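You operate a simulated robot arm through the tools that you are given. There is no shell and no other tool.

Carry out the task below with a simulated robot arm. There is one attempt and no reset: what you move stays moved.

## Task
Brush the rusty bar bright in the sample rack and paint its middle blue.
Fine: use the purple brush till no rust is left and put it back, then load the blue round brush at the blue paint tray, cover the patch between the rests and stand the brush in its cup. Drop nothing. Set down upright: purple brush, blue round brush. A coat counts when it lies all over at full strength: go over it till it gets no stronger. What is to be rubbed or washed off counts as gone when no trace of it is left.

The check looks at the end state, three seconds after you hand in, the way a careful person would. Anything else that was tipped, shoved, dropped, spilled or broken makes it a failure. Lids that push on must go on centred and level and be pressed home; caps that screw on are set level and turned clockwise until they are tight.

## Robot
A 7-joint arm with a two-finger parallel gripper, fixed in place. Base frame: the origin is on the floor under the middle of its stand, x ahead of it, y to its left, z up; the work surface is at about z = 0.85. Lengths are in m, angles in rad, forces in N, time in s.
It reaches about 1.247 m from its shoulder. Its first joint turns from -2.304 to 2.304 rad. Payload 3.91 kg.
Tool frame: the origin (TCP) lies between the finger pads and is the grasp point; the fingertips stand 0.03 m ahead of it; z points along the fingers, y is the line along which they close. Largest opening 0.11 m; finger width 0.02, thickness 0.01; the body of the gripper, 0.048 by 0.112 m, starts 0.055 m behind the TCP.
Orientation is that of the tool frame in the base frame, as a unit quaternion [x, y, z, w]. With the fingers straight down and closing along the base's y, the tool's x points along the base's -x, its y along +y and its z along -z.

## Interface
- The arm moves only by the tool move_arm. Its argument "targets" is a list of rows, each a list of 3 entries, a list of its own where there are three numbers: the shift along the base's x, y, z in units of 50 mm (1.0 is 50 mm), then the turn, a rotation vector about the base's x, y, z in units of 5 degrees (1.0 is 5 degrees), then the opening, from 0 (shut) to 1 (fully open). In form: [[[tx, ty, tz], [wx, wy, wz], fingers], ...]. A call has 1 to 20 rows; each row shifts and turns the commanded pose from where the row before left it. A call with a number of a shift or a turn outside -1 to 1 is refused whole. Rows are played at 5 a second. More than 0.05 m and 0.15 rad between two rows, or a gripper value outside its range, and nothing of the call is played. Where a pose cannot be reached the arm comes as near as it can. A force on the tool above 40 N (or 10 N above the force at the start of the call, whichever is more), or a blocked arm, ends the call early, and 0.2 s more pass. The fingers move at their own pace (about 0.108 m/s each) and stop on an object; they squeeze with about 25 N. The grip force told is the motor's: it shows also when the fingers shut on nothing. Time passes only in rows, and 0.2 s behind the last, so rows that do not move let the fingers close. It gives the time, the measured TCP pose, the force on the tool (base axes), the opening and the grip force at its end, in the units of the frame above (readings bear some noise), with the torque about the TCP (base axes, N m) and any sound that the robot's microphone picked up, and new pictures: "pictures" is both (left out), scene, wrist or none.
- Cameras (640 x 400 px; columns grow to the right, rows downward): "scene" is fixed at [0.229, -0.4957, 1.7061]; the picture's right is [0.93, -0.36, 0.00], its down [-0.18, -0.47, -0.86] and it looks along [0.31, 0.81, -0.50] (base axes); focal length 334 px, centre (320, 200). "wrist" rides on the gripper at [0.072, 0.017, -0.103] in the tool frame; the picture's right is [-0.23, 0.97, 0.00], its down [-0.76, -0.18, -0.62] and it looks along [-0.61, -0.14, 0.78] (tool axes); focal length 222 px, centre (320, 200). There is no depth. A picture from a camera that has moved, and an enlarged one, comes with that camera's place and axes in the base frame and with its lens. The place of the scene camera against the robot may be out by one fixed shift of up to 0.012 m in any direction.
- enlarge(camera, box): a new picture of the part [left, top, right, bottom] of that camera's present view, enlarged. The clock stands still meanwhile.
- finish_job(): hands the job in; it is judged then, once.

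Nothing tells you positions but the pictures and the camera data. Unless the task says otherwise, let go and move clear before handing in.

The tools are called after "Emit:" as name(argument=value, ...) on one line, values as JSON. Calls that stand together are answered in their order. move_arm: Moves the arm, as the interface text tells. Its arguments: {"type":"object","properties":{"targets":{"type":"array"},"pictures":{"type":"string","enum":["both","scene","wrist","none"]}},"required":["targets"]} The other tools are called the same way: enlarge (camera, box) takes an enlarged picture of a part of a camera's view; finish_job () hands the job in.

At the start:

```text
time_s: 0.0
tool_pos: [0.3675, 0.616, 1.3602]
ee_rot: [0.0, 1.0, -0.001, -0.001]
ft_force: [0.5, 0.8, 0.4]
wrist_torque: [-0.02, -0.02, 0.0]
gripper_width: 0.1099
finger_force: 0.0
```

scene: 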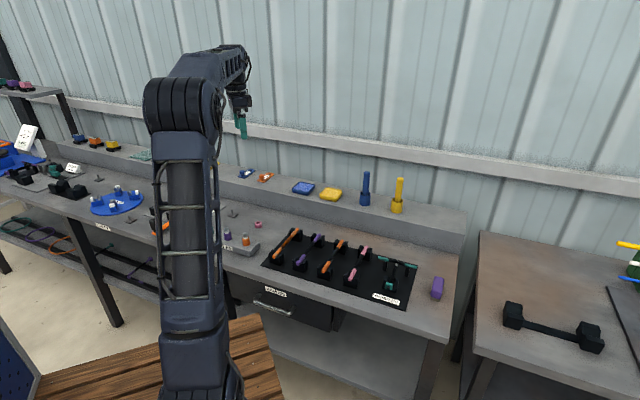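
wrist: 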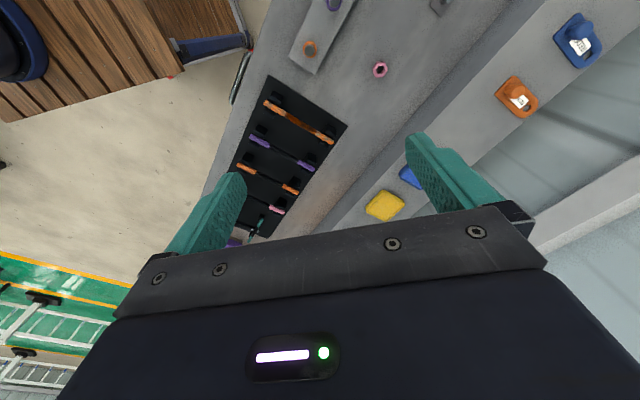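

I see a bench with a black sample rack, paint trays (blue, yellow), blue and yellow round brushes in cups, and a purple block (probably the purple brush). I'll take enlarged views first to tell things apart.

Emit:
enlarge(camera="scene", box=[250, 210, 460, 340])

Emit:
enlarge(camera="scene", box=[230, 150, 430, 275])

Emit:
enlarge(camera="wrist", box=[200, 50, 440, 250])

Emit:
enlarge(camera="scene", box=[0, 110, 240, 270])

Emit:
enlarge(camera="scene", box=[480, 210, 640, 370])

```text
3.05 times, centred on (355, 275) of scene
camera zoom: at [0.229, -0.4957, 1.7061], right [0.93, -0.36, 0.0], down [-0.18, -0.47, -0.86], along [0.31, 0.81, -0.5], focal length 1016 px, centre (213, -29)
```

zoom: 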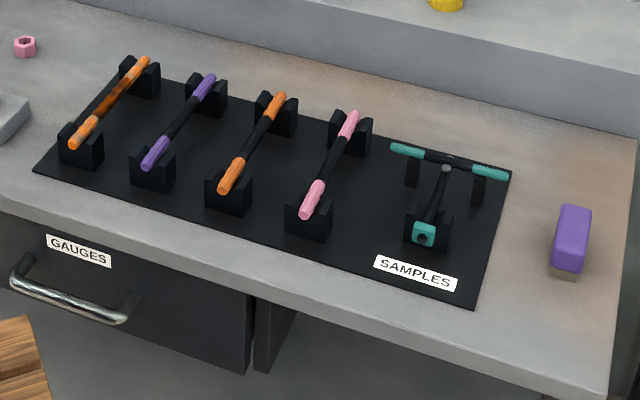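

```text
3.20 times, centred on (330, 212) of scene
camera zoom: at [0.229, -0.4957, 1.7061], right [0.93, -0.36, 0.0], down [-0.18, -0.47, -0.86], along [0.31, 0.81, -0.5], focal length 1067 px, centre (288, 160)
```

zoom: 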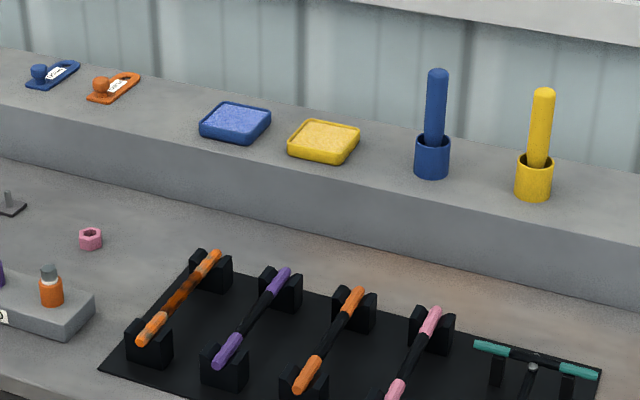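

```text
2.00 times, centred on (320, 150) of wrist
camera zoom: at [0.2949, 0.6319, 1.4646], right [0.23, 0.97, 0.0], down [0.76, -0.18, 0.62], along [0.61, -0.14, -0.78], focal length 444 px, centre (320, 300)
```

zoom: 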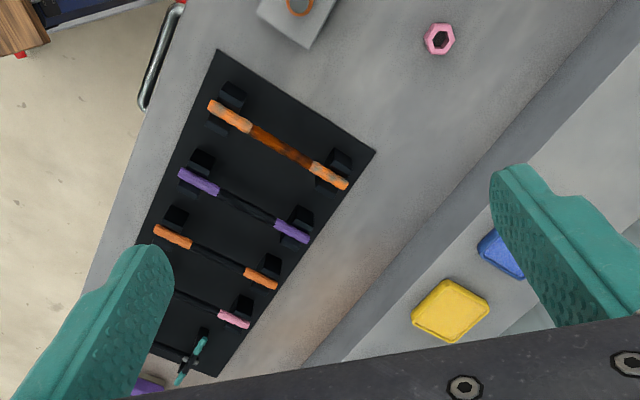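

```text
2.50 times, centred on (120, 190) of scene
camera zoom: at [0.229, -0.4957, 1.7061], right [0.93, -0.36, 0.0], down [-0.18, -0.47, -0.86], along [0.31, 0.81, -0.5], focal length 834 px, centre (820, 225)
```

zoom: 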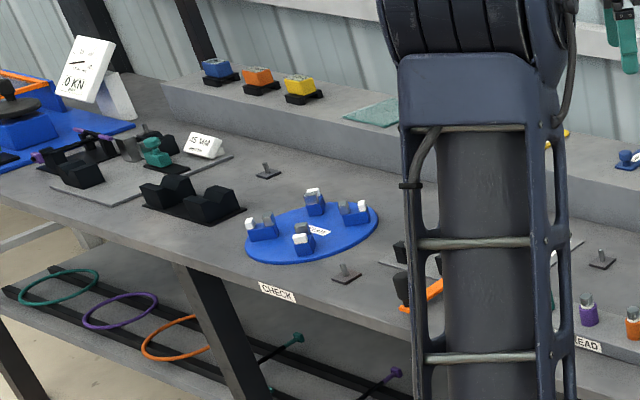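

```text
2.50 times, centred on (560, 290) of scene
camera zoom: at [0.229, -0.4957, 1.7061], right [0.93, -0.36, 0.0], down [-0.18, -0.47, -0.86], along [0.31, 0.81, -0.5], focal length 834 px, centre (-280, -25)
```

zoom: 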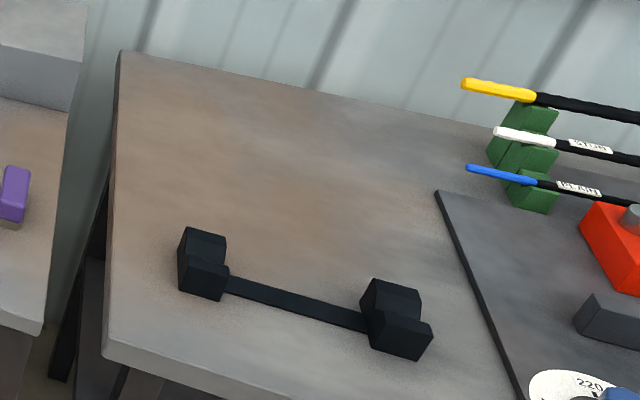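

The rusty bar is the leftmost one in the SAMPLES rack, and the purple block with brownish bristles below it, at the right end of the bench, is the purple brush. I'll move the wrist camera closer to the rusty bar to measure it.

Emit:
move_arm(targets=[[[-0.15, -0.15, -0.9], [0, 0, 0], 1], [[-0.15, -0.15, -0.9], [0, 0, 0], 1], [[-0.15, -0.15, -0.9], [0, 0, 0], 1], [[-0.15, -0.15, -0.9], [0, 0, 0], 1], [[-0.15, -0.15, -0.9], [0, 0, 0], 1], [[0, 0, -0.5], [0, 0, 0], 1], [[0, 0, 0], [0, 0, 0], 1]], pictures="both")

```text
time_s: 1.6
tool_pos: [0.33, 0.577, 1.1079]
ee_rot: [0.0, 1.0, 0.0, 0.0]
ft_force: [0.3, 0.8, 0.3]
wrist_torque: [0.02, -0.01, -0.03]
gripper_width: 0.1102
finger_force: 0.1
camera wrist: at [0.2573, 0.5948, 1.2143], right [0.23, 0.97, 0.0], down [0.76, -0.18, 0.62], along [0.61, -0.14, -0.78], focal length 222 px, centre (320, 200)
```

scene: 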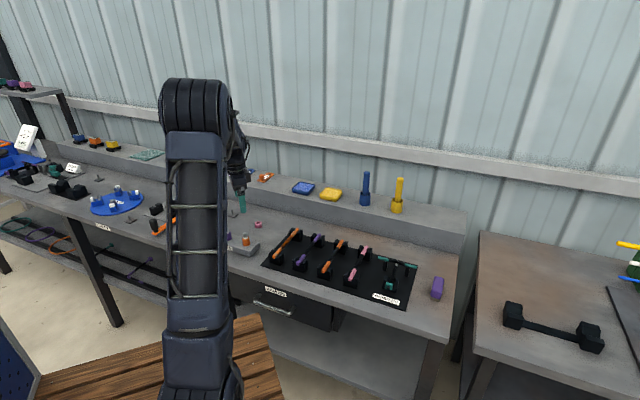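
wrist: 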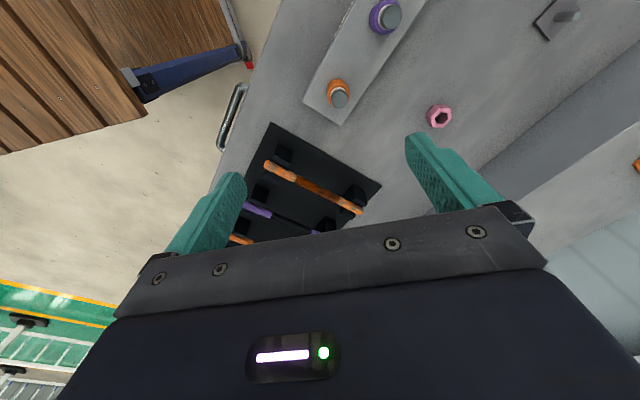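

The bar's ends are near (0.41, 0.47) and (0.54, 0.61), lying at about 45°. I'll enlarge to see the rust and rests.

Emit:
enlarge(camera="wrist", box=[230, 110, 410, 230])

Emit:
enlarge(camera="scene", box=[260, 215, 360, 285])

Emit:
enlarge(camera="scene", box=[410, 260, 470, 310])

Emit:
enlarge(camera="scene", box=[280, 160, 420, 230])

```text
3.33 times, centred on (320, 170) of wrist
camera zoom: at [0.2573, 0.5948, 1.2143], right [0.23, 0.97, 0.0], down [0.76, -0.18, 0.62], along [0.61, -0.14, -0.78], focal length 740 px, centre (320, 300)
```

zoom: 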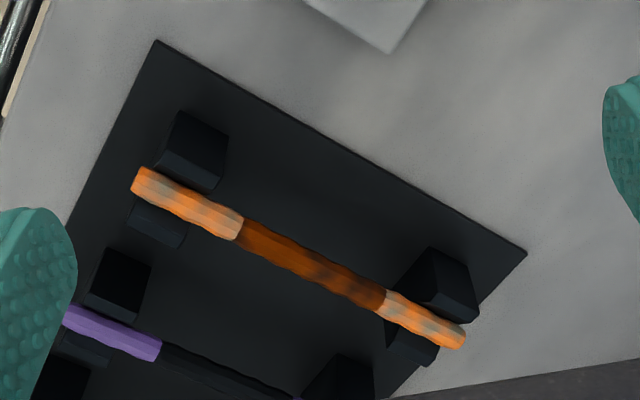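

```text
5.71 times, centred on (310, 250) of scene
camera zoom: at [0.229, -0.4957, 1.7061], right [0.93, -0.36, 0.0], down [-0.18, -0.47, -0.86], along [0.31, 0.81, -0.5], focal length 1906 px, centre (377, -86)
```

zoom: 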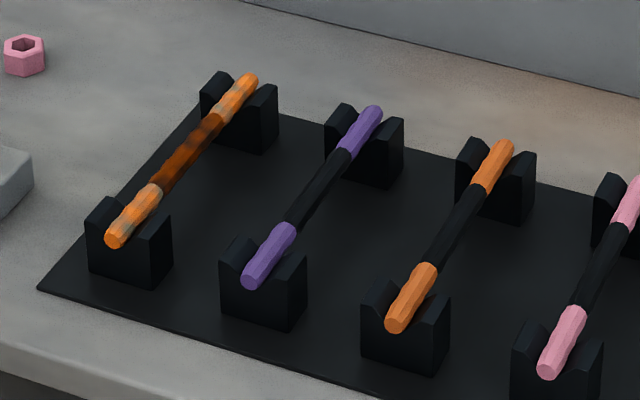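

```text
8.00 times, centred on (440, 285) of scene
camera zoom: at [0.229, -0.4957, 1.7061], right [0.93, -0.36, 0.0], down [-0.18, -0.47, -0.86], along [0.31, 0.81, -0.5], focal length 2668 px, centre (-640, -480)
```

zoom: 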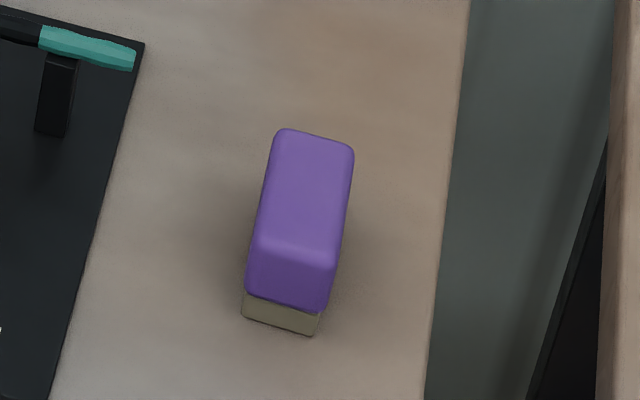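

```text
4.57 times, centred on (350, 195) of scene
camera zoom: at [0.229, -0.4957, 1.7061], right [0.93, -0.36, 0.0], down [-0.18, -0.47, -0.86], along [0.31, 0.81, -0.5], focal length 1524 px, centre (183, 223)
```

zoom: 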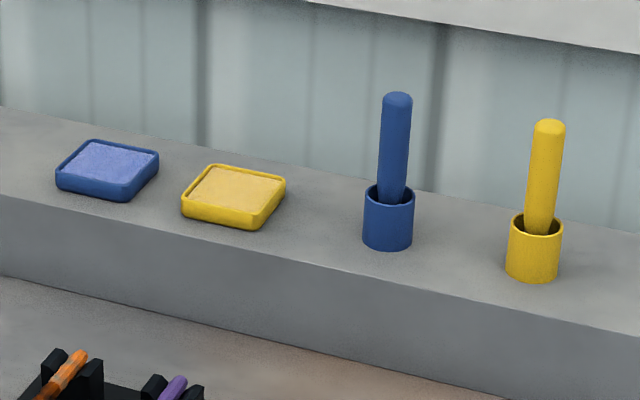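

The ledge behind the bench is about 0.1 m above the bench top and holds the blue tray and the blue cup. I'll turn the gripper 45° to line up with the bench and look at the tray and cup.

Emit:
move_arm(targets=[[[0.28, 0.27, 0.32], [0, 0, 1], 1], [[0.28, 0.27, 0.32], [0, 0, 1], 1], [[0.28, 0.27, 0.32], [0, 0, 1], 1], [[0.28, 0.27, 0.32], [0, 0, 1], 1], [[0.28, 0.27, 0.32], [0, 0, 1], 1], [[0.28, 0.27, 0.32], [0, 0, 1], 1], [[0.28, 0.27, 0.32], [0, 0, 1], 1], [[0.28, 0.27, 0.32], [0, 0, 1], 1], [[0.28, 0.27, 0.32], [0, 0, 1], 1], [[0, 0, 0], [0, 0, 0], 1]], pictures="wrist")

Emit:
move_arm(targets=[[[0.7, -0.7, 0], [0, 0, 0], 1], [[0.7, -0.7, 0], [0, 0, 0], 1], [[0.7, -0.7, 0], [0, 0, 0], 1], [[0.7, -0.7, 0], [0, 0, 0], 1], [[0.7, -0.7, 0], [0, 0, 0], 1], [[0.7, -0.7, 0], [0, 0, 0], 1], [[0, 0, 0], [0, 0, 0], 1]], pictures="wrist")

```text
time_s: 3.8
tool_pos: [0.4547, 0.698, 1.2535]
ee_rot: [-0.384, 0.924, -0.001, 0.0]
ft_force: [-0.5, 0.2, -1.3]
wrist_torque: [-0.03, 0.0, 0.02]
gripper_width: 0.1101
finger_force: 0.0
camera wrist: at [0.3921, 0.6586, 1.3592], right [-0.53, 0.85, 0.0], down [0.66, 0.41, 0.62], along [0.53, 0.33, -0.78], focal length 222 px, centre (320, 200)
```

wrist: 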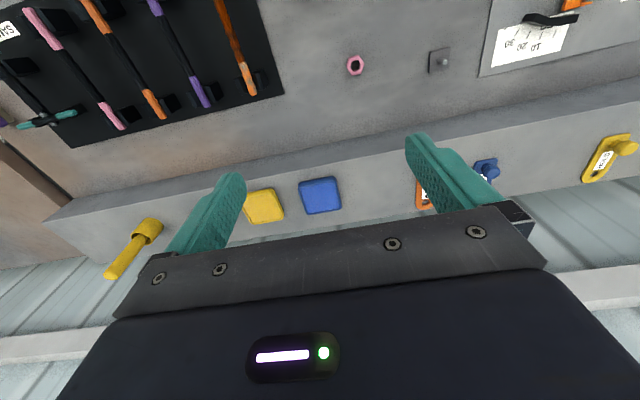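

```text
time_s: 5.4
tool_pos: [0.6652, 0.4885, 1.2551]
ee_rot: [-0.383, 0.924, 0.0, 0.0]
ft_force: [-0.1, -0.3, 0.1]
wrist_torque: [0.0, 0.0, -0.02]
gripper_width: 0.1101
finger_force: 0.1
camera wrist: at [0.6033, 0.4491, 1.3597], right [-0.53, 0.85, 0.0], down [0.66, 0.41, 0.62], along [0.53, 0.33, -0.78], focal length 222 px, centre (320, 200)
```

wrist: 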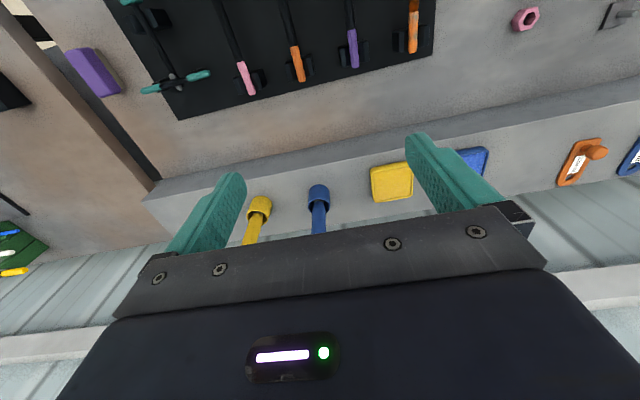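

The blue cup with its brush is near the picture's centre, and the blue tray shows beside the right finger. I'll enlarge both and then look at the purple brush.

Emit:
enlarge(camera="wrist", box=[230, 140, 390, 240])

Emit:
enlarge(camera="wrist", box=[50, 0, 210, 100])

```text
4.00 times, centred on (310, 190) of wrist
camera zoom: at [0.6033, 0.4491, 1.3597], right [-0.53, 0.85, 0.0], down [0.66, 0.41, 0.62], along [0.53, 0.33, -0.78], focal length 888 px, centre (360, 240)
```

zoom: 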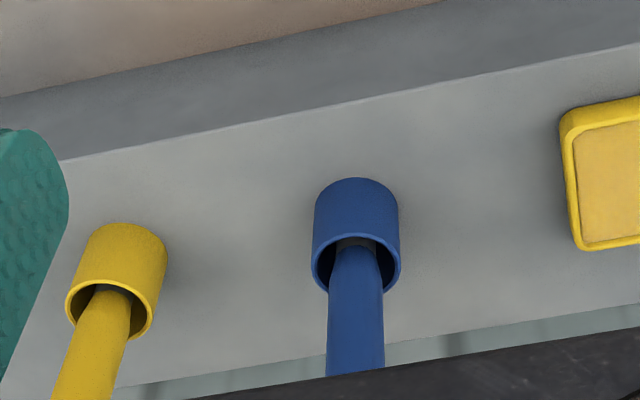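

```text
4.00 times, centred on (130, 50) of wrist
camera zoom: at [0.6033, 0.4491, 1.3597], right [-0.53, 0.85, 0.0], down [0.66, 0.41, 0.62], along [0.53, 0.33, -0.78], focal length 888 px, centre (1080, 800)
```

zoom: 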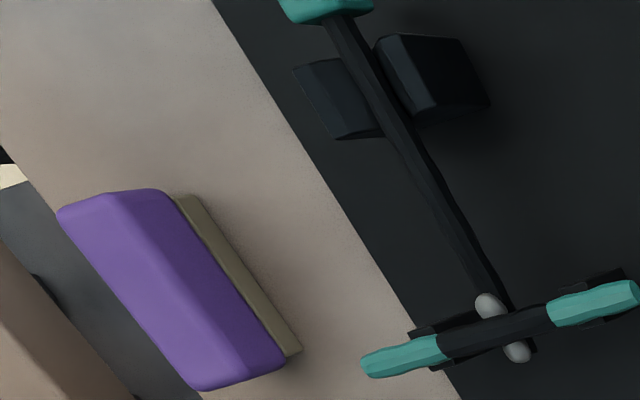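

The blue cup centre is about (0.863, 0.609) with its rim near z = 1.0, and the tray is about (0.646, 0.817). Next I'll look at the purple brush.

Emit:
move_arm(targets=[[[0.25, -0.84, -0.41], [0, 0, 0], 1], [[0.25, -0.84, -0.41], [0, 0, 0], 1], [[0.25, -0.84, -0.41], [0, 0, 0], 1], [[0.25, -0.84, -0.41], [0, 0, 0], 1], [[0.25, -0.84, -0.41], [0, 0, 0], 1], [[0.25, -0.84, -0.41], [0, 0, 0], 1], [[0.25, -0.84, -0.41], [0, 0, 0], 1], [[0.25, -0.84, -0.41], [0, 0, 0], 1], [[0.25, -0.84, -0.41], [0, 0, 0], 1], [[0.25, -0.84, -0.41], [0, 0, 0], 1], [[0, 0, 0], [0, 0, 0], 1]], pictures="both")

Emit:
enlarge(camera="wrist", box=[240, 120, 400, 220])

```text
time_s: 7.8
tool_pos: [0.7918, 0.0686, 1.0487]
ee_rot: [-0.383, 0.924, 0.0, 0.0]
ft_force: [-0.3, -0.6, 0.1]
wrist_torque: [-0.01, 0.01, -0.01]
gripper_width: 0.1099
finger_force: 0.1
camera wrist: at [0.7297, 0.0286, 1.1537], right [-0.53, 0.85, 0.0], down [0.66, 0.41, 0.62], along [0.53, 0.33, -0.78], focal length 222 px, centre (320, 200)
```

scene: 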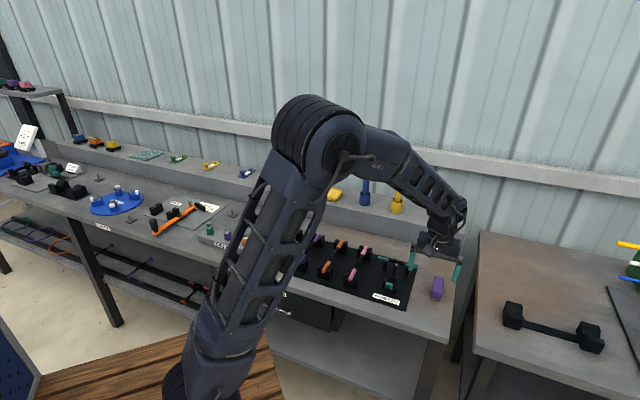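
wrist: 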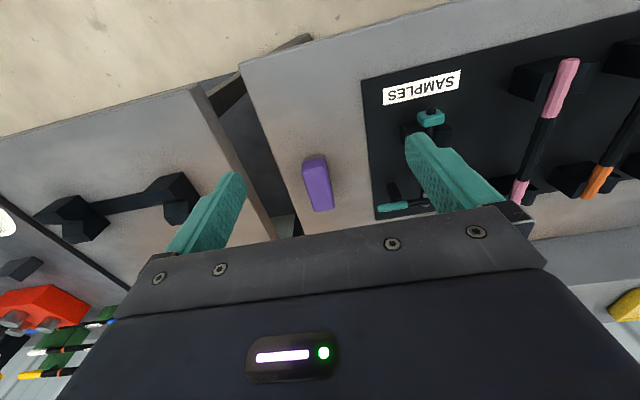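

```text
4.00 times, centred on (320, 170) of wrist
camera zoom: at [0.7297, 0.0286, 1.1537], right [-0.53, 0.85, 0.0], down [0.66, 0.41, 0.62], along [0.53, 0.33, -0.78], focal length 888 px, centre (320, 320)
```

zoom: 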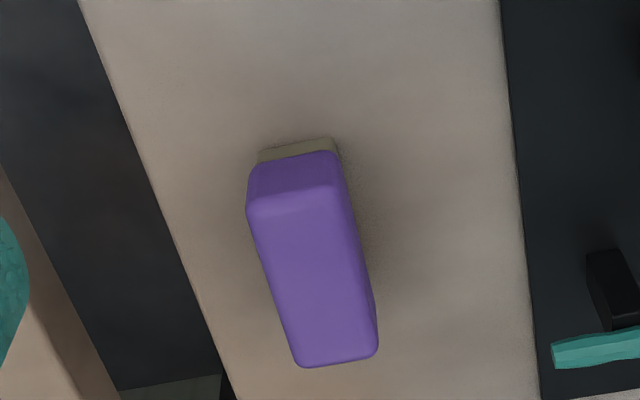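

The purple brush is centred near (0.894, 0.130), about 72×32×40 mm, with its long axis at about 45° and bristles down. I'll half close the fingers and hover above it for a check.

Emit:
move_arm(targets=[[[0.51, 0.307, -0.395], [0, 0, 0], 0.6], [[0.51, 0.307, -0.395], [0, 0, 0], 0.6], [[0.51, 0.307, -0.395], [0, 0, 0], 0.6], [[0.51, 0.307, -0.395], [0, 0, 0], 0.6], [[0, 0, 0], [0, 0, 0], 0.6], [[0, 0, 0], [0, 0, 0], 0.6]], pictures="both")

Emit:
enlarge(camera="wrist", box=[220, 100, 420, 225])

Emit:
enlarge(camera="scene", box=[390, 220, 490, 310])

```text
time_s: 9.2
tool_pos: [0.8939, 0.1313, 0.9704]
ee_rot: [-0.383, 0.924, -0.001, -0.001]
ft_force: [-0.2, 0.0, -0.5]
wrist_torque: [0.02, 0.0, -0.01]
gripper_width: 0.0658
finger_force: 0.1
camera wrist: at [0.8308, 0.0919, 1.075], right [-0.53, 0.85, 0.0], down [0.66, 0.41, 0.62], along [0.53, 0.33, -0.78], focal length 222 px, centre (320, 200)
```

scene: 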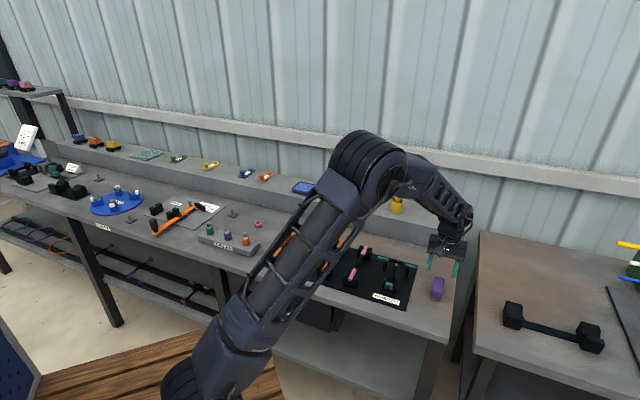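
wrist: 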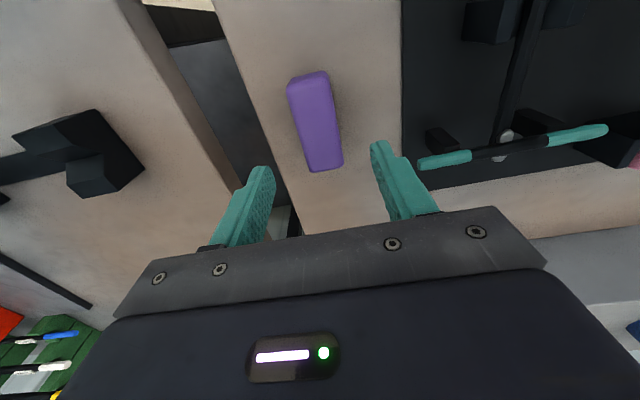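

```text
3.20 times, centred on (320, 162) of wrist
camera zoom: at [0.8308, 0.0919, 1.075], right [-0.53, 0.85, 0.0], down [0.66, 0.41, 0.62], along [0.53, 0.33, -0.78], focal length 711 px, centre (320, 320)
```

zoom: 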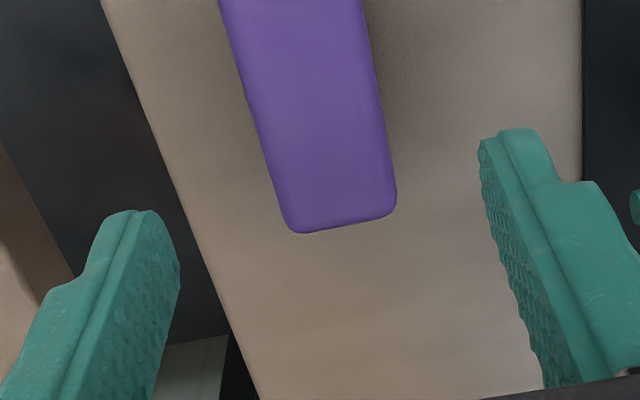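

```text
4.44 times, centred on (440, 265) of scene
camera zoom: at [0.229, -0.4957, 1.7061], right [0.93, -0.36, 0.0], down [-0.18, -0.47, -0.86], along [0.31, 0.81, -0.5], focal length 1482 px, centre (-213, -89)
```

zoom: 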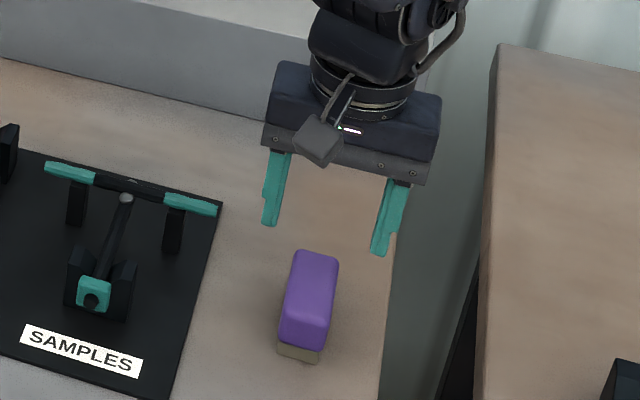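

The brush sits right between the fingers. I'll lower and close on it.

Emit:
move_arm(targets=[[[0, -0.02, -0.4], [0, 0, -0.2], 0.6], [[0, 0, -0.4], [0, 0, 0], 0.6], [[0, 0, -0.4], [0, 0, 0], 0.6], [[0, 0, -0.3], [0, 0, 0], 0.6], [[0, 0, -0.1], [0, 0, 0], 0.6], [[0, 0, 0], [0, 0, 0], 0.6]], pictures="both")

Emit:
enlarge(camera="scene", box=[400, 230, 480, 310])

```text
time_s: 10.6
tool_pos: [0.8918, 0.1288, 0.8902]
ee_rot: [-0.375, 0.927, 0.001, 0.0]
ft_force: [-0.8, 0.6, 0.2]
wrist_torque: [-0.04, 0.01, -0.01]
gripper_width: 0.0663
finger_force: 0.0
camera wrist: at [0.8291, 0.0906, 0.9947], right [-0.51, 0.86, 0.0], down [0.67, 0.4, 0.62], along [0.53, 0.32, -0.78], focal length 222 px, centre (320, 200)
```

scene: 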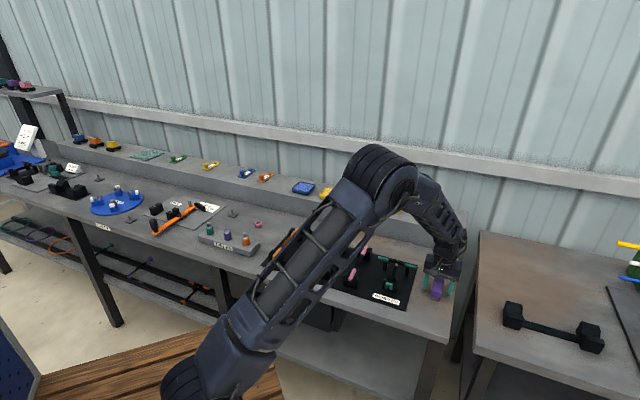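
wrist: 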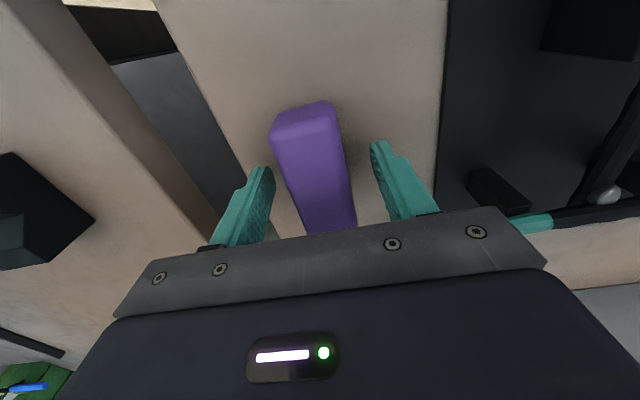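

```text
5.00 times, centred on (440, 270) of scene
camera zoom: at [0.229, -0.4957, 1.7061], right [0.93, -0.36, 0.0], down [-0.18, -0.47, -0.86], along [0.31, 0.81, -0.5], focal length 1667 px, centre (-280, -150)
```

zoom: 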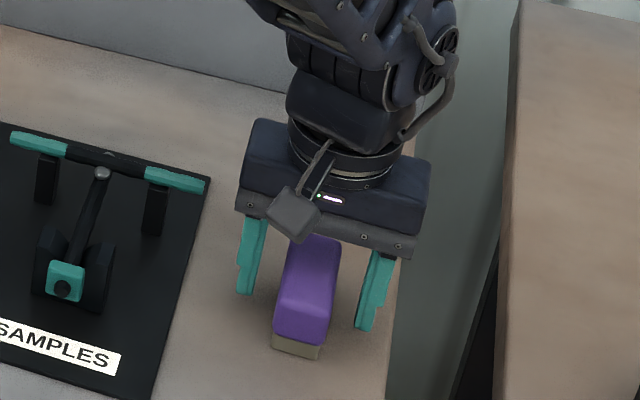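

The fingers straddle the brush evenly. I'll close now and lift a little to check the grip.

Emit:
move_arm(targets=[[[0, 0, 0], [0, 0, 0], 0], [[0, 0, 0], [0, 0, 0], 0], [[0, 0, 0], [0, 0, 0], 0], [[0, 0, 0], [0, 0, 0], 0]], pictures="wrist")

Emit:
move_arm(targets=[[[0, 0, 0.2], [0, 0, 0], 0], [[0, 0, 0.3], [0, 0, 0], 0], [[0, 0, 0.8], [0, 0, 0], 0], [[0, 0, 0.8], [0, 0, 0], 0], [[0, 0, 0], [0, 0, 0], 0]], pictures="both")

Emit:
enlarge(camera="scene", box=[400, 210, 480, 290])

```text
time_s: 11.6
tool_pos: [0.8927, 0.1285, 0.8915]
ee_rot: [-0.374, 0.927, 0.0, -0.001]
ft_force: [0.0, 0.4, 0.6]
wrist_torque: [-0.02, -0.02, -0.02]
gripper_width: 0.0335
finger_force: 24.9
camera wrist: at [0.8291, 0.0906, 0.9948], right [-0.51, 0.86, 0.0], down [0.67, 0.4, 0.62], along [0.53, 0.32, -0.78], focal length 222 px, centre (320, 200)
```

wrist: 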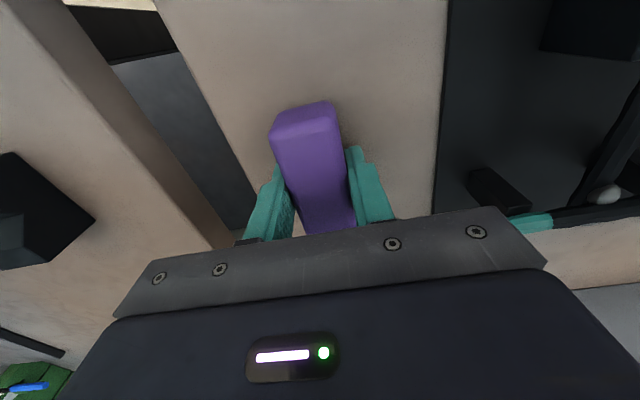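

```text
time_s: 12.8
tool_pos: [0.8942, 0.1293, 0.9952]
ee_rot: [-0.375, 0.927, 0.001, 0.0]
ft_force: [-1.0, 0.1, -0.1]
wrist_torque: [-0.04, 0.0, 0.01]
gripper_width: 0.0
finger_force: 25.2
camera wrist: at [0.8304, 0.0915, 1.0998], right [-0.51, 0.86, 0.0], down [0.67, 0.4, 0.62], along [0.53, 0.32, -0.78], focal length 222 px, centre (320, 200)
```

scene: 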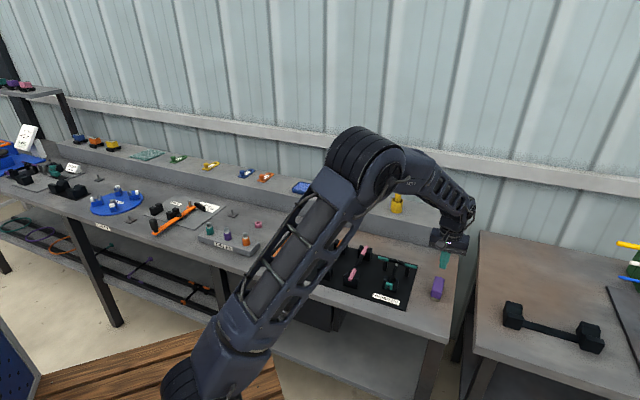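
wrist: 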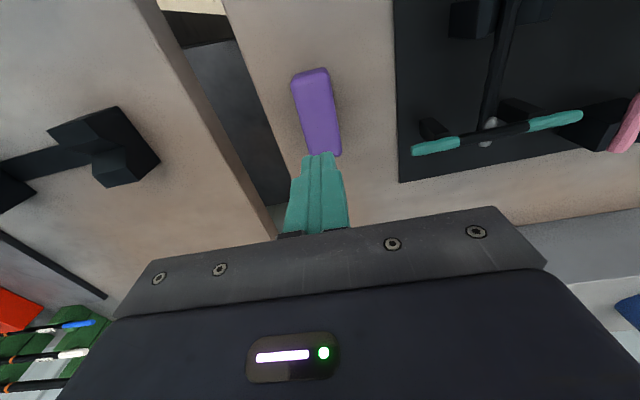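

```text
5.00 times, centred on (440, 250) of scene
camera zoom: at [0.229, -0.4957, 1.7061], right [0.93, -0.36, 0.0], down [-0.18, -0.47, -0.86], along [0.31, 0.81, -0.5], focal length 1667 px, centre (-280, -50)
```

zoom: 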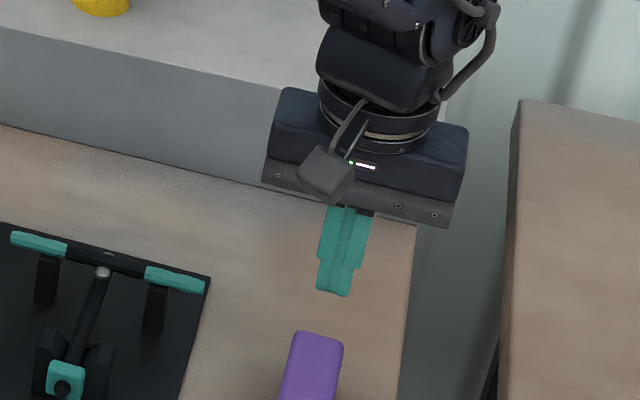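

The fingers slid off and the brush stayed on the bench, apparently still upright. I'll look closely before trying again.

Emit:
enlarge(camera="wrist", box=[250, 40, 410, 160])

Emit:
enlarge(camera="scene", box=[405, 260, 475, 310])

```text
3.33 times, centred on (330, 100) of wrist
camera zoom: at [0.8304, 0.0915, 1.0998], right [-0.51, 0.86, 0.0], down [0.67, 0.4, 0.62], along [0.53, 0.32, -0.78], focal length 740 px, centre (287, 533)
```

zoom: 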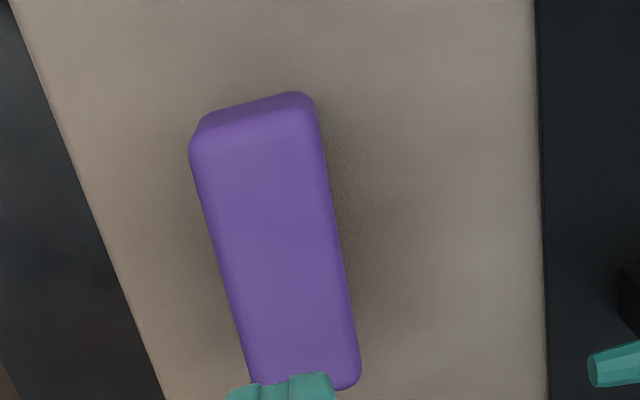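

```text
8.00 times, centred on (440, 285) of scene
camera zoom: at [0.229, -0.4957, 1.7061], right [0.93, -0.36, 0.0], down [-0.18, -0.47, -0.86], along [0.31, 0.81, -0.5], focal length 2668 px, centre (-640, -480)
```

zoom: 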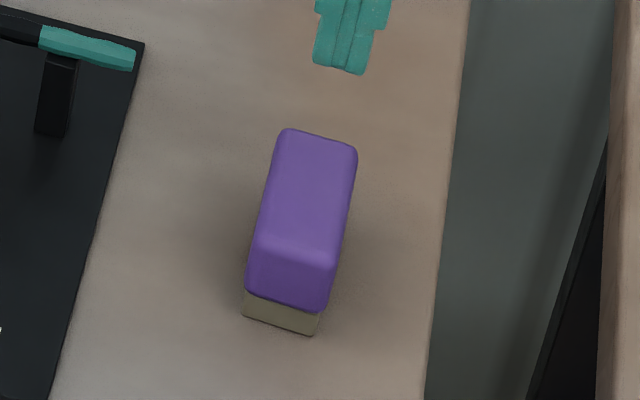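

The brush is still upright in its spot. I'll grip it deeper this time, fingertips just above the bench, and lift very slowly.

Emit:
move_arm(targets=[[[0, 0, 0], [0, 0, 0], 0.6], [[0, 0, 0], [0, 0, 0], 0.6], [[0, 0, -0.6], [0, 0, 0], 0.6], [[0, 0, -0.6], [0, 0, 0], 0.6], [[0, 0, -0.5], [0, 0, 0], 0.6], [[0, 0, -0.3], [0, 0, 0], 0.6], [[0, 0, -0.15], [0, 0, 0], 0.6], [[0, 0, -0.08], [0, 0, 0], 0.6], [[0, 0, 0], [0, 0, 0], 0.6]], pictures="scene")

Emit:
enlarge(camera="scene", box=[405, 250, 475, 310])

```text
time_s: 14.8
tool_pos: [0.8926, 0.13, 0.8822]
ee_rot: [-0.375, 0.927, 0.0, 0.0]
ft_force: [-0.4, -0.2, 0.1]
wrist_torque: [-0.01, 0.0, 0.0]
gripper_width: 0.0659
finger_force: 0.2
```

scene: 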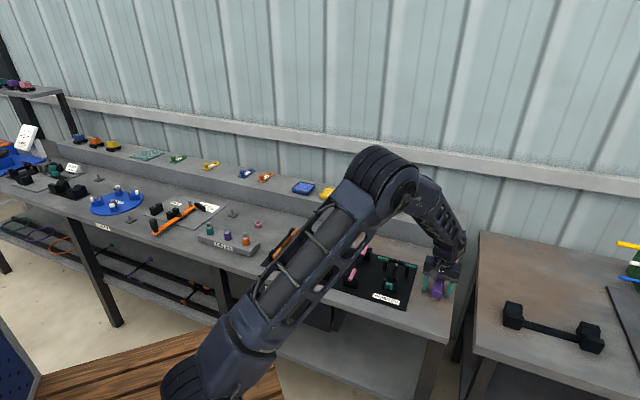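

```text
6.67 times, centred on (440, 280) of scene
camera zoom: at [0.229, -0.4957, 1.7061], right [0.93, -0.36, 0.0], down [-0.18, -0.47, -0.86], along [0.31, 0.81, -0.5], focal length 2223 px, centre (-480, -333)
```

zoom: 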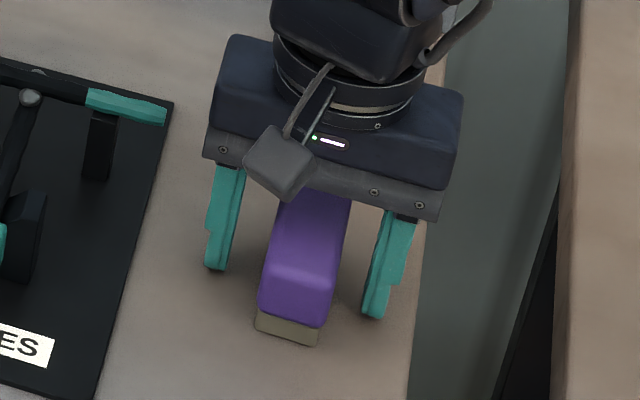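

Fingertips are just above the bench now. I'll close, then lift in small steps while watching the finger opening.

Emit:
move_arm(targets=[[[0, 0, 0], [0, 0, 0], 0], [[0, 0, 0], [0, 0, 0], 0], [[0, 0, 0], [0, 0, 0], 0], [[0, 0, 0], [0, 0, 0], 0]], pictures="none")

Emit:
move_arm(targets=[[[0, 0, 0.04], [0, 0, 0], 0], [[0, 0, 0.05], [0, 0, 0], 0], [[0, 0, 0.08], [0, 0, 0], 0], [[0, 0, 0.08], [0, 0, 0], 0], [[0, 0, 0], [0, 0, 0], 0]], pictures="scene")

Emit:
enlarge(camera="scene", box=[405, 250, 475, 310])

```text
time_s: 15.8
tool_pos: [0.8914, 0.129, 0.8834]
ee_rot: [-0.374, 0.927, 0.0, 0.001]
ft_force: [-0.1, -1.1, 0.3]
wrist_torque: [-0.02, 0.0, 0.01]
gripper_width: 0.0334
finger_force: 25.6
```

```text
time_s: 17.0
tool_pos: [0.8909, 0.1285, 0.8957]
ee_rot: [-0.374, 0.927, 0.0, 0.0]
ft_force: [0.2, -0.6, -1.1]
wrist_torque: [-0.03, 0.02, -0.01]
gripper_width: 0.0333
finger_force: 24.7
```

scene: 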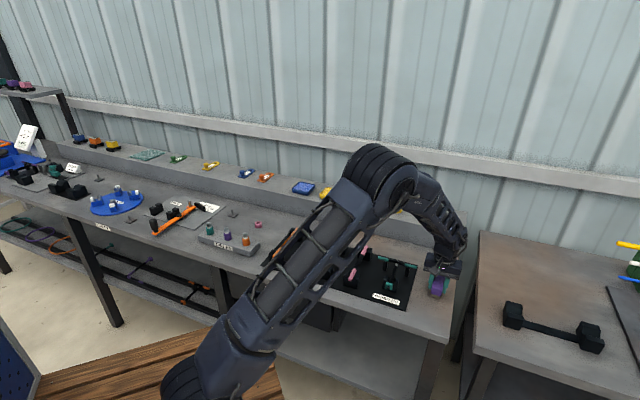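

```text
6.67 times, centred on (440, 280) of scene
camera zoom: at [0.229, -0.4957, 1.7061], right [0.93, -0.36, 0.0], down [-0.18, -0.47, -0.86], along [0.31, 0.81, -0.5], focal length 2223 px, centre (-480, -333)
```

zoom: 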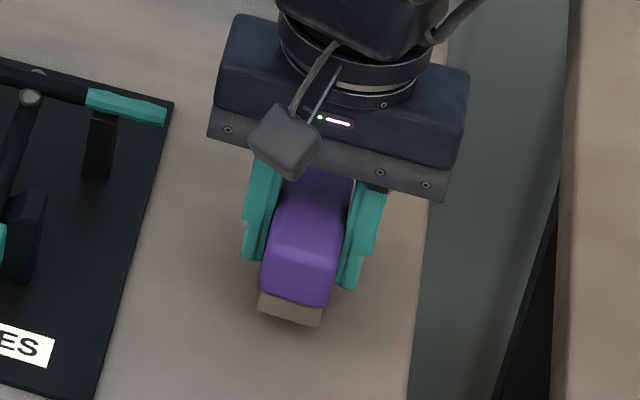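

The brush is held now. I'll lift it and carry it gently to above the rusty bar.

Emit:
move_arm(targets=[[[0, 0, 0.15], [0, 0, 0], 0], [[0, 0, 0.25], [0, 0, 0], 0], [[0, 0, 0.35], [0, 0, 0], 0], [[0, 0, 0.4], [0, 0, 0], 0], [[0, 0, 0.4], [0, 0, 0], 0], [[0, 0, 0.4], [0, 0, 0], 0], [[0, 0, 0.4], [0, 0, 0], 0], [[0, 0, 0.35], [0, 0, 0], 0], [[0, 0, 0.2], [0, 0, 0], 0], [[0, 0, 0.1], [0, 0, 0], 0], [[0, 0, 0], [0, 0, 0], 0]], pictures="wrist")

```text
time_s: 19.4
tool_pos: [0.893, 0.1275, 1.045]
ee_rot: [-0.375, 0.927, 0.001, 0.0]
ft_force: [-0.2, 0.7, -1.1]
wrist_torque: [0.0, 0.0, 0.02]
gripper_width: 0.0334
finger_force: 25.1
camera wrist: at [0.8296, 0.0901, 1.1496], right [-0.51, 0.86, 0.0], down [0.67, 0.4, 0.62], along [0.53, 0.32, -0.78], focal length 222 px, centre (320, 200)
```

wrist: 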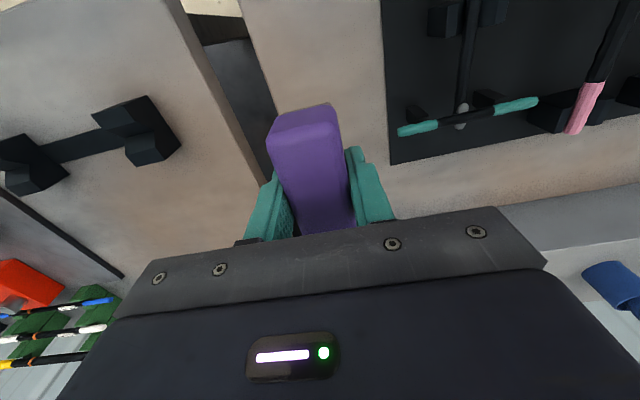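

Emit:
move_arm(targets=[[[-0.26, 0.29, 0], [0, 0, 0], 0], [[-0.52, 0.58, 0], [0, 0, 0], 0], [[-0.52, 0.58, 0], [0, 0, 0], 0], [[-0.52, 0.58, 0], [0, 0, 0], 0], [[-0.52, 0.58, 0], [0, 0, 0], 0], [[-0.52, 0.58, 0], [0, 0, 0], 0], [[-0.52, 0.58, 0], [0, 0, 0], 0], [[-0.52, 0.58, 0], [0, 0, 0], 0], [[-0.52, 0.58, 0], [0, 0, 0], 0], [[-0.52, 0.58, 0], [0, 0, 0], 0], [[-0.52, 0.58, 0], [0, 0, 0], 0], [[-0.52, 0.58, 0], [0, 0, 0], 0], [[-0.52, 0.58, 0], [0, 0, 0], 0], [[-0.52, 0.58, 0], [0, 0, 0], 0], [[-0.52, 0.58, 0], [0, 0, 0], 0], [[-0.3, 0.35, 0], [0, 0, 0], 0], [[0, 0, 0], [0, 0, 0], 0]], pictures="both")

Emit:
enlarge(camera="wrist", box=[220, 20, 420, 145])

```text
time_s: 23.0
tool_pos: [0.5008, 0.5666, 1.0457]
ee_rot: [-0.375, 0.927, 0.0, 0.0]
ft_force: [0.2, 0.0, -0.5]
wrist_torque: [0.02, -0.01, 0.01]
gripper_width: 0.0335
finger_force: 25.3
camera wrist: at [0.4372, 0.5282, 1.1505], right [-0.51, 0.86, 0.0], down [0.67, 0.4, 0.62], along [0.53, 0.32, -0.78], focal length 222 px, centre (320, 200)
```

scene: 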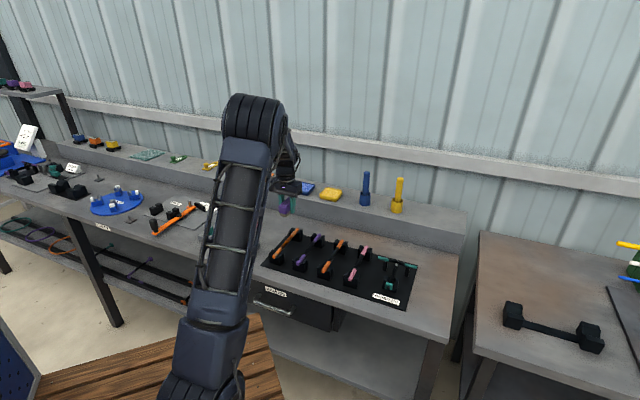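
wrist: 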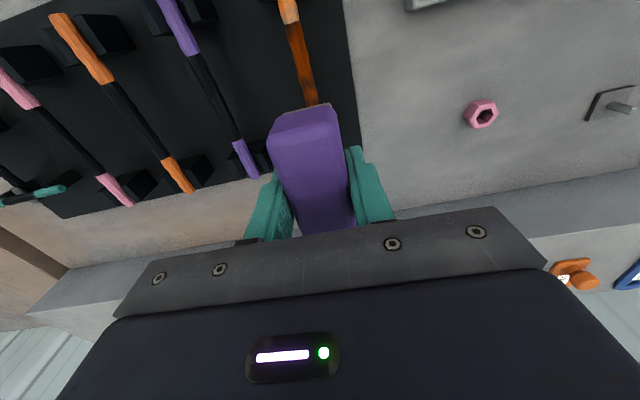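

```text
3.20 times, centred on (320, 82) of wrist
camera zoom: at [0.4372, 0.5282, 1.1505], right [-0.51, 0.86, 0.0], down [0.67, 0.4, 0.62], along [0.53, 0.32, -0.78], focal length 711 px, centre (320, 576)
```

zoom: 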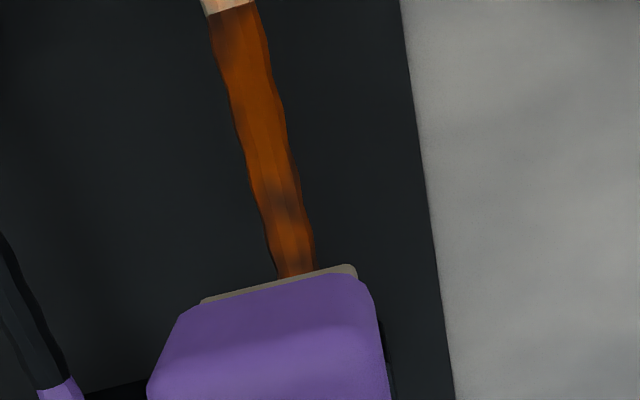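

The bar is partly hidden by the brush in the wrist view. I'll step aside to see the whole bar unobstructed and measure it better.

Emit:
move_arm(targets=[[[0.2, -0.75, 0], [0, 0, 0], 0], [[0.2, -0.75, 0], [0, 0, 0], 0], [[0.2, -0.75, 0], [0, 0, 0], 0], [[0, 0, 0], [0, 0, 0], 0]], pictures="wrist")

Emit:
enlarge(camera="wrist", box=[320, 0, 560, 180])

```text
time_s: 24.0
tool_pos: [0.5298, 0.4549, 1.046]
ee_rot: [-0.375, 0.927, 0.0, -0.001]
ft_force: [0.8, 0.6, -0.7]
wrist_torque: [0.03, -0.02, 0.05]
gripper_width: 0.0334
finger_force: 24.7
camera wrist: at [0.4659, 0.4156, 1.1508], right [-0.51, 0.86, 0.0], down [0.67, 0.4, 0.62], along [0.53, 0.32, -0.78], focal length 222 px, centre (320, 200)
```

wrist: 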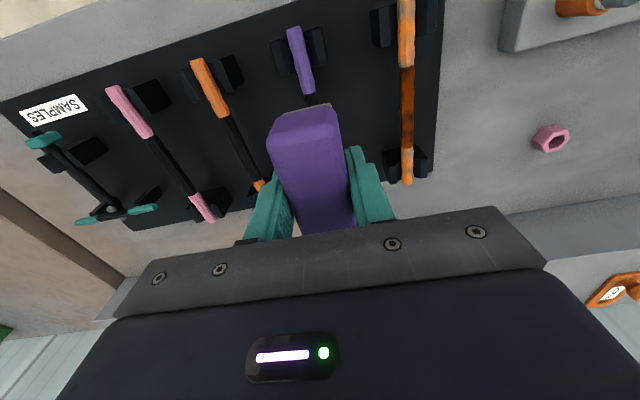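

```text
2.22 times, centred on (440, 90) of wrist
camera zoom: at [0.4659, 0.4156, 1.1508], right [-0.51, 0.86, 0.0], down [0.67, 0.4, 0.62], along [0.53, 0.32, -0.78], focal length 494 px, centre (53, 444)
```

zoom: 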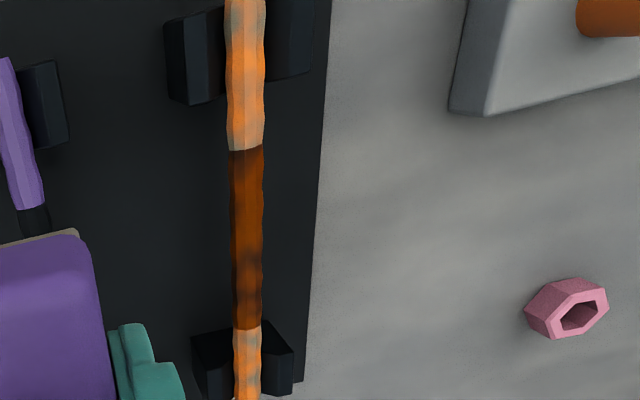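

Emit:
enlarge(camera="wrist", box=[350, 100, 450, 200])

Emit:
enlarge(camera="wrist", box=[350, 0, 450, 100])

Emit:
enlarge(camera="scene", box=[260, 220, 320, 270])

```text
4.00 times, centred on (400, 150) of wrist
camera zoom: at [0.4659, 0.4156, 1.1508], right [-0.51, 0.86, 0.0], down [0.67, 0.4, 0.62], along [0.53, 0.32, -0.78], focal length 888 px, centre (0, 400)
```

zoom: 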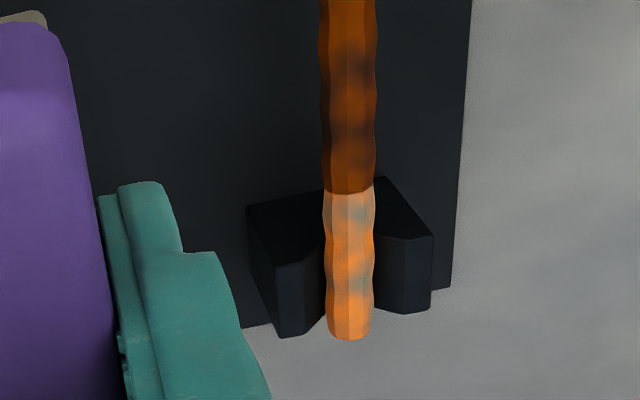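

```text
4.00 times, centred on (400, 50) of wrist
camera zoom: at [0.4659, 0.4156, 1.1508], right [-0.51, 0.86, 0.0], down [0.67, 0.4, 0.62], along [0.53, 0.32, -0.78], focal length 888 px, centre (0, 800)
```

zoom: 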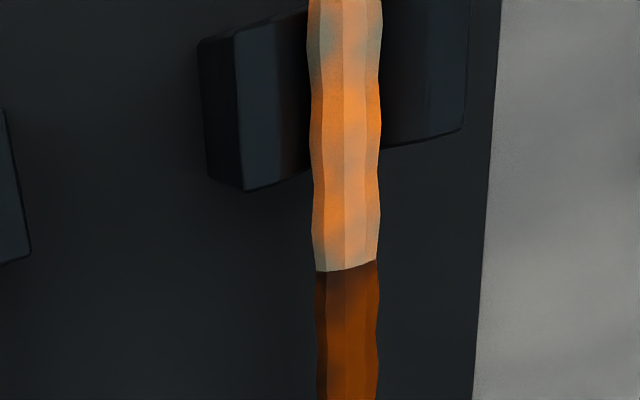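

```text
8.00 times, centred on (290, 245) of scene
camera zoom: at [0.229, -0.4957, 1.7061], right [0.93, -0.36, 0.0], down [-0.18, -0.47, -0.86], along [0.31, 0.81, -0.5], focal length 2668 px, centre (560, -160)
```

zoom: 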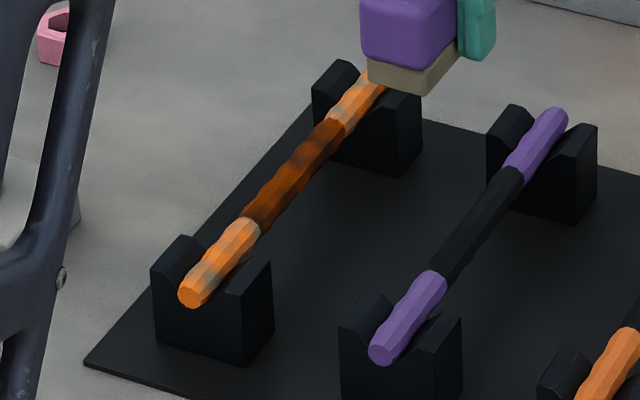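

The bar's middle patch runs from about (0.452, 0.509) to (0.515, 0.571), axis near z = 0.894, diameter about 17 mm, with rests about ±67 mm from the centre. I'll bring the brush over the middle and lower it till it touches.

Emit:
move_arm(targets=[[[-0.31, 0.568, 0], [0, 0, 0], 0], [[-0.31, 0.568, -0.3], [0, 0, 0], 0], [[-0.31, 0.568, -0.5], [0, 0, 0], 0], [[0, 0, -0.6], [0, 0, 0], 0], [[0, 0, -0.4], [0, 0, 0], 0], [[0, 0, 0], [0, 0, 0], 0]], pictures="both")

Emit:
enlarge(camera="scene", box=[250, 210, 330, 270])

Emit:
enlarge(camera="wrist", box=[240, 20, 400, 120])

```text
time_s: 25.4
tool_pos: [0.4821, 0.5388, 0.9534]
ee_rot: [-0.374, 0.927, 0.0, 0.0]
ft_force: [0.0, -0.1, -0.6]
wrist_torque: [0.01, 0.02, 0.01]
gripper_width: 0.0333
finger_force: 24.4
camera wrist: at [0.4185, 0.5011, 1.0594], right [-0.51, 0.86, 0.0], down [0.67, 0.4, 0.62], along [0.53, 0.32, -0.78], focal length 222 px, centre (320, 200)
```

scene: 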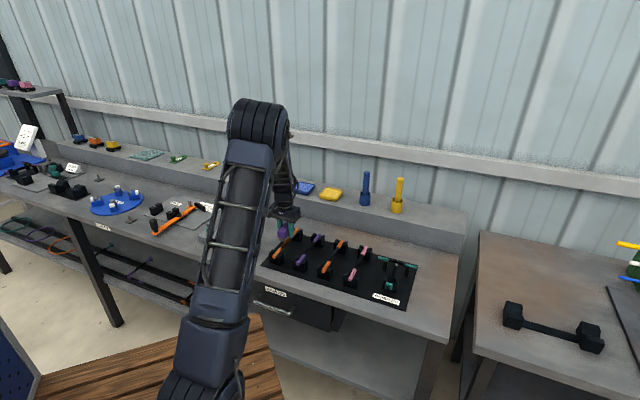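
wrist: 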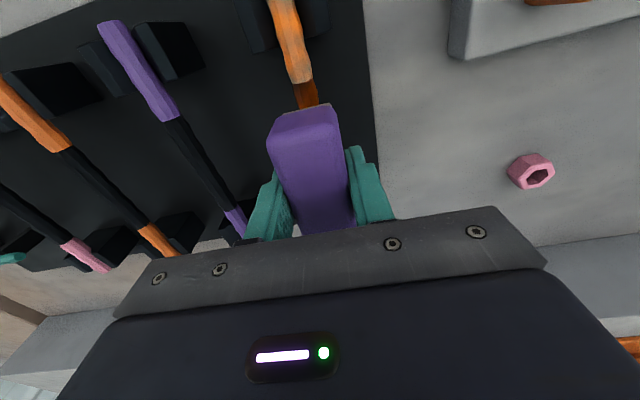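

```text
6.67 times, centred on (290, 240) of scene
camera zoom: at [0.229, -0.4957, 1.7061], right [0.93, -0.36, 0.0], down [-0.18, -0.47, -0.86], along [0.31, 0.81, -0.5], focal length 2223 px, centre (520, -67)
```

zoom: 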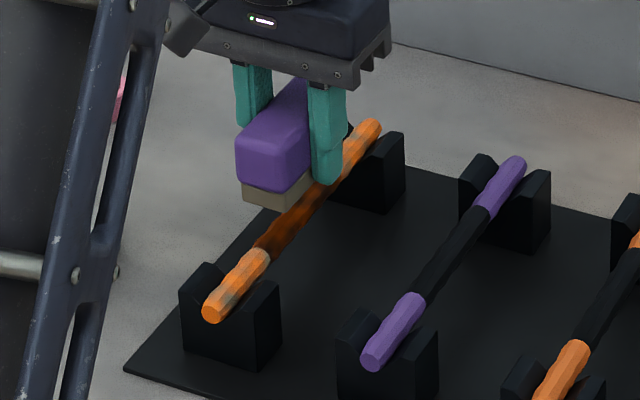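

```text
4.00 times, centred on (320, 70) of wrist
camera zoom: at [0.4185, 0.5011, 1.0594], right [-0.51, 0.86, 0.0], down [0.67, 0.4, 0.62], along [0.53, 0.32, -0.78], focal length 888 px, centre (320, 720)
```

zoom: 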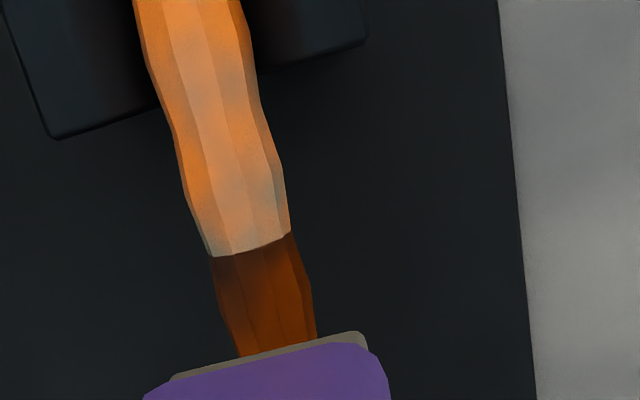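

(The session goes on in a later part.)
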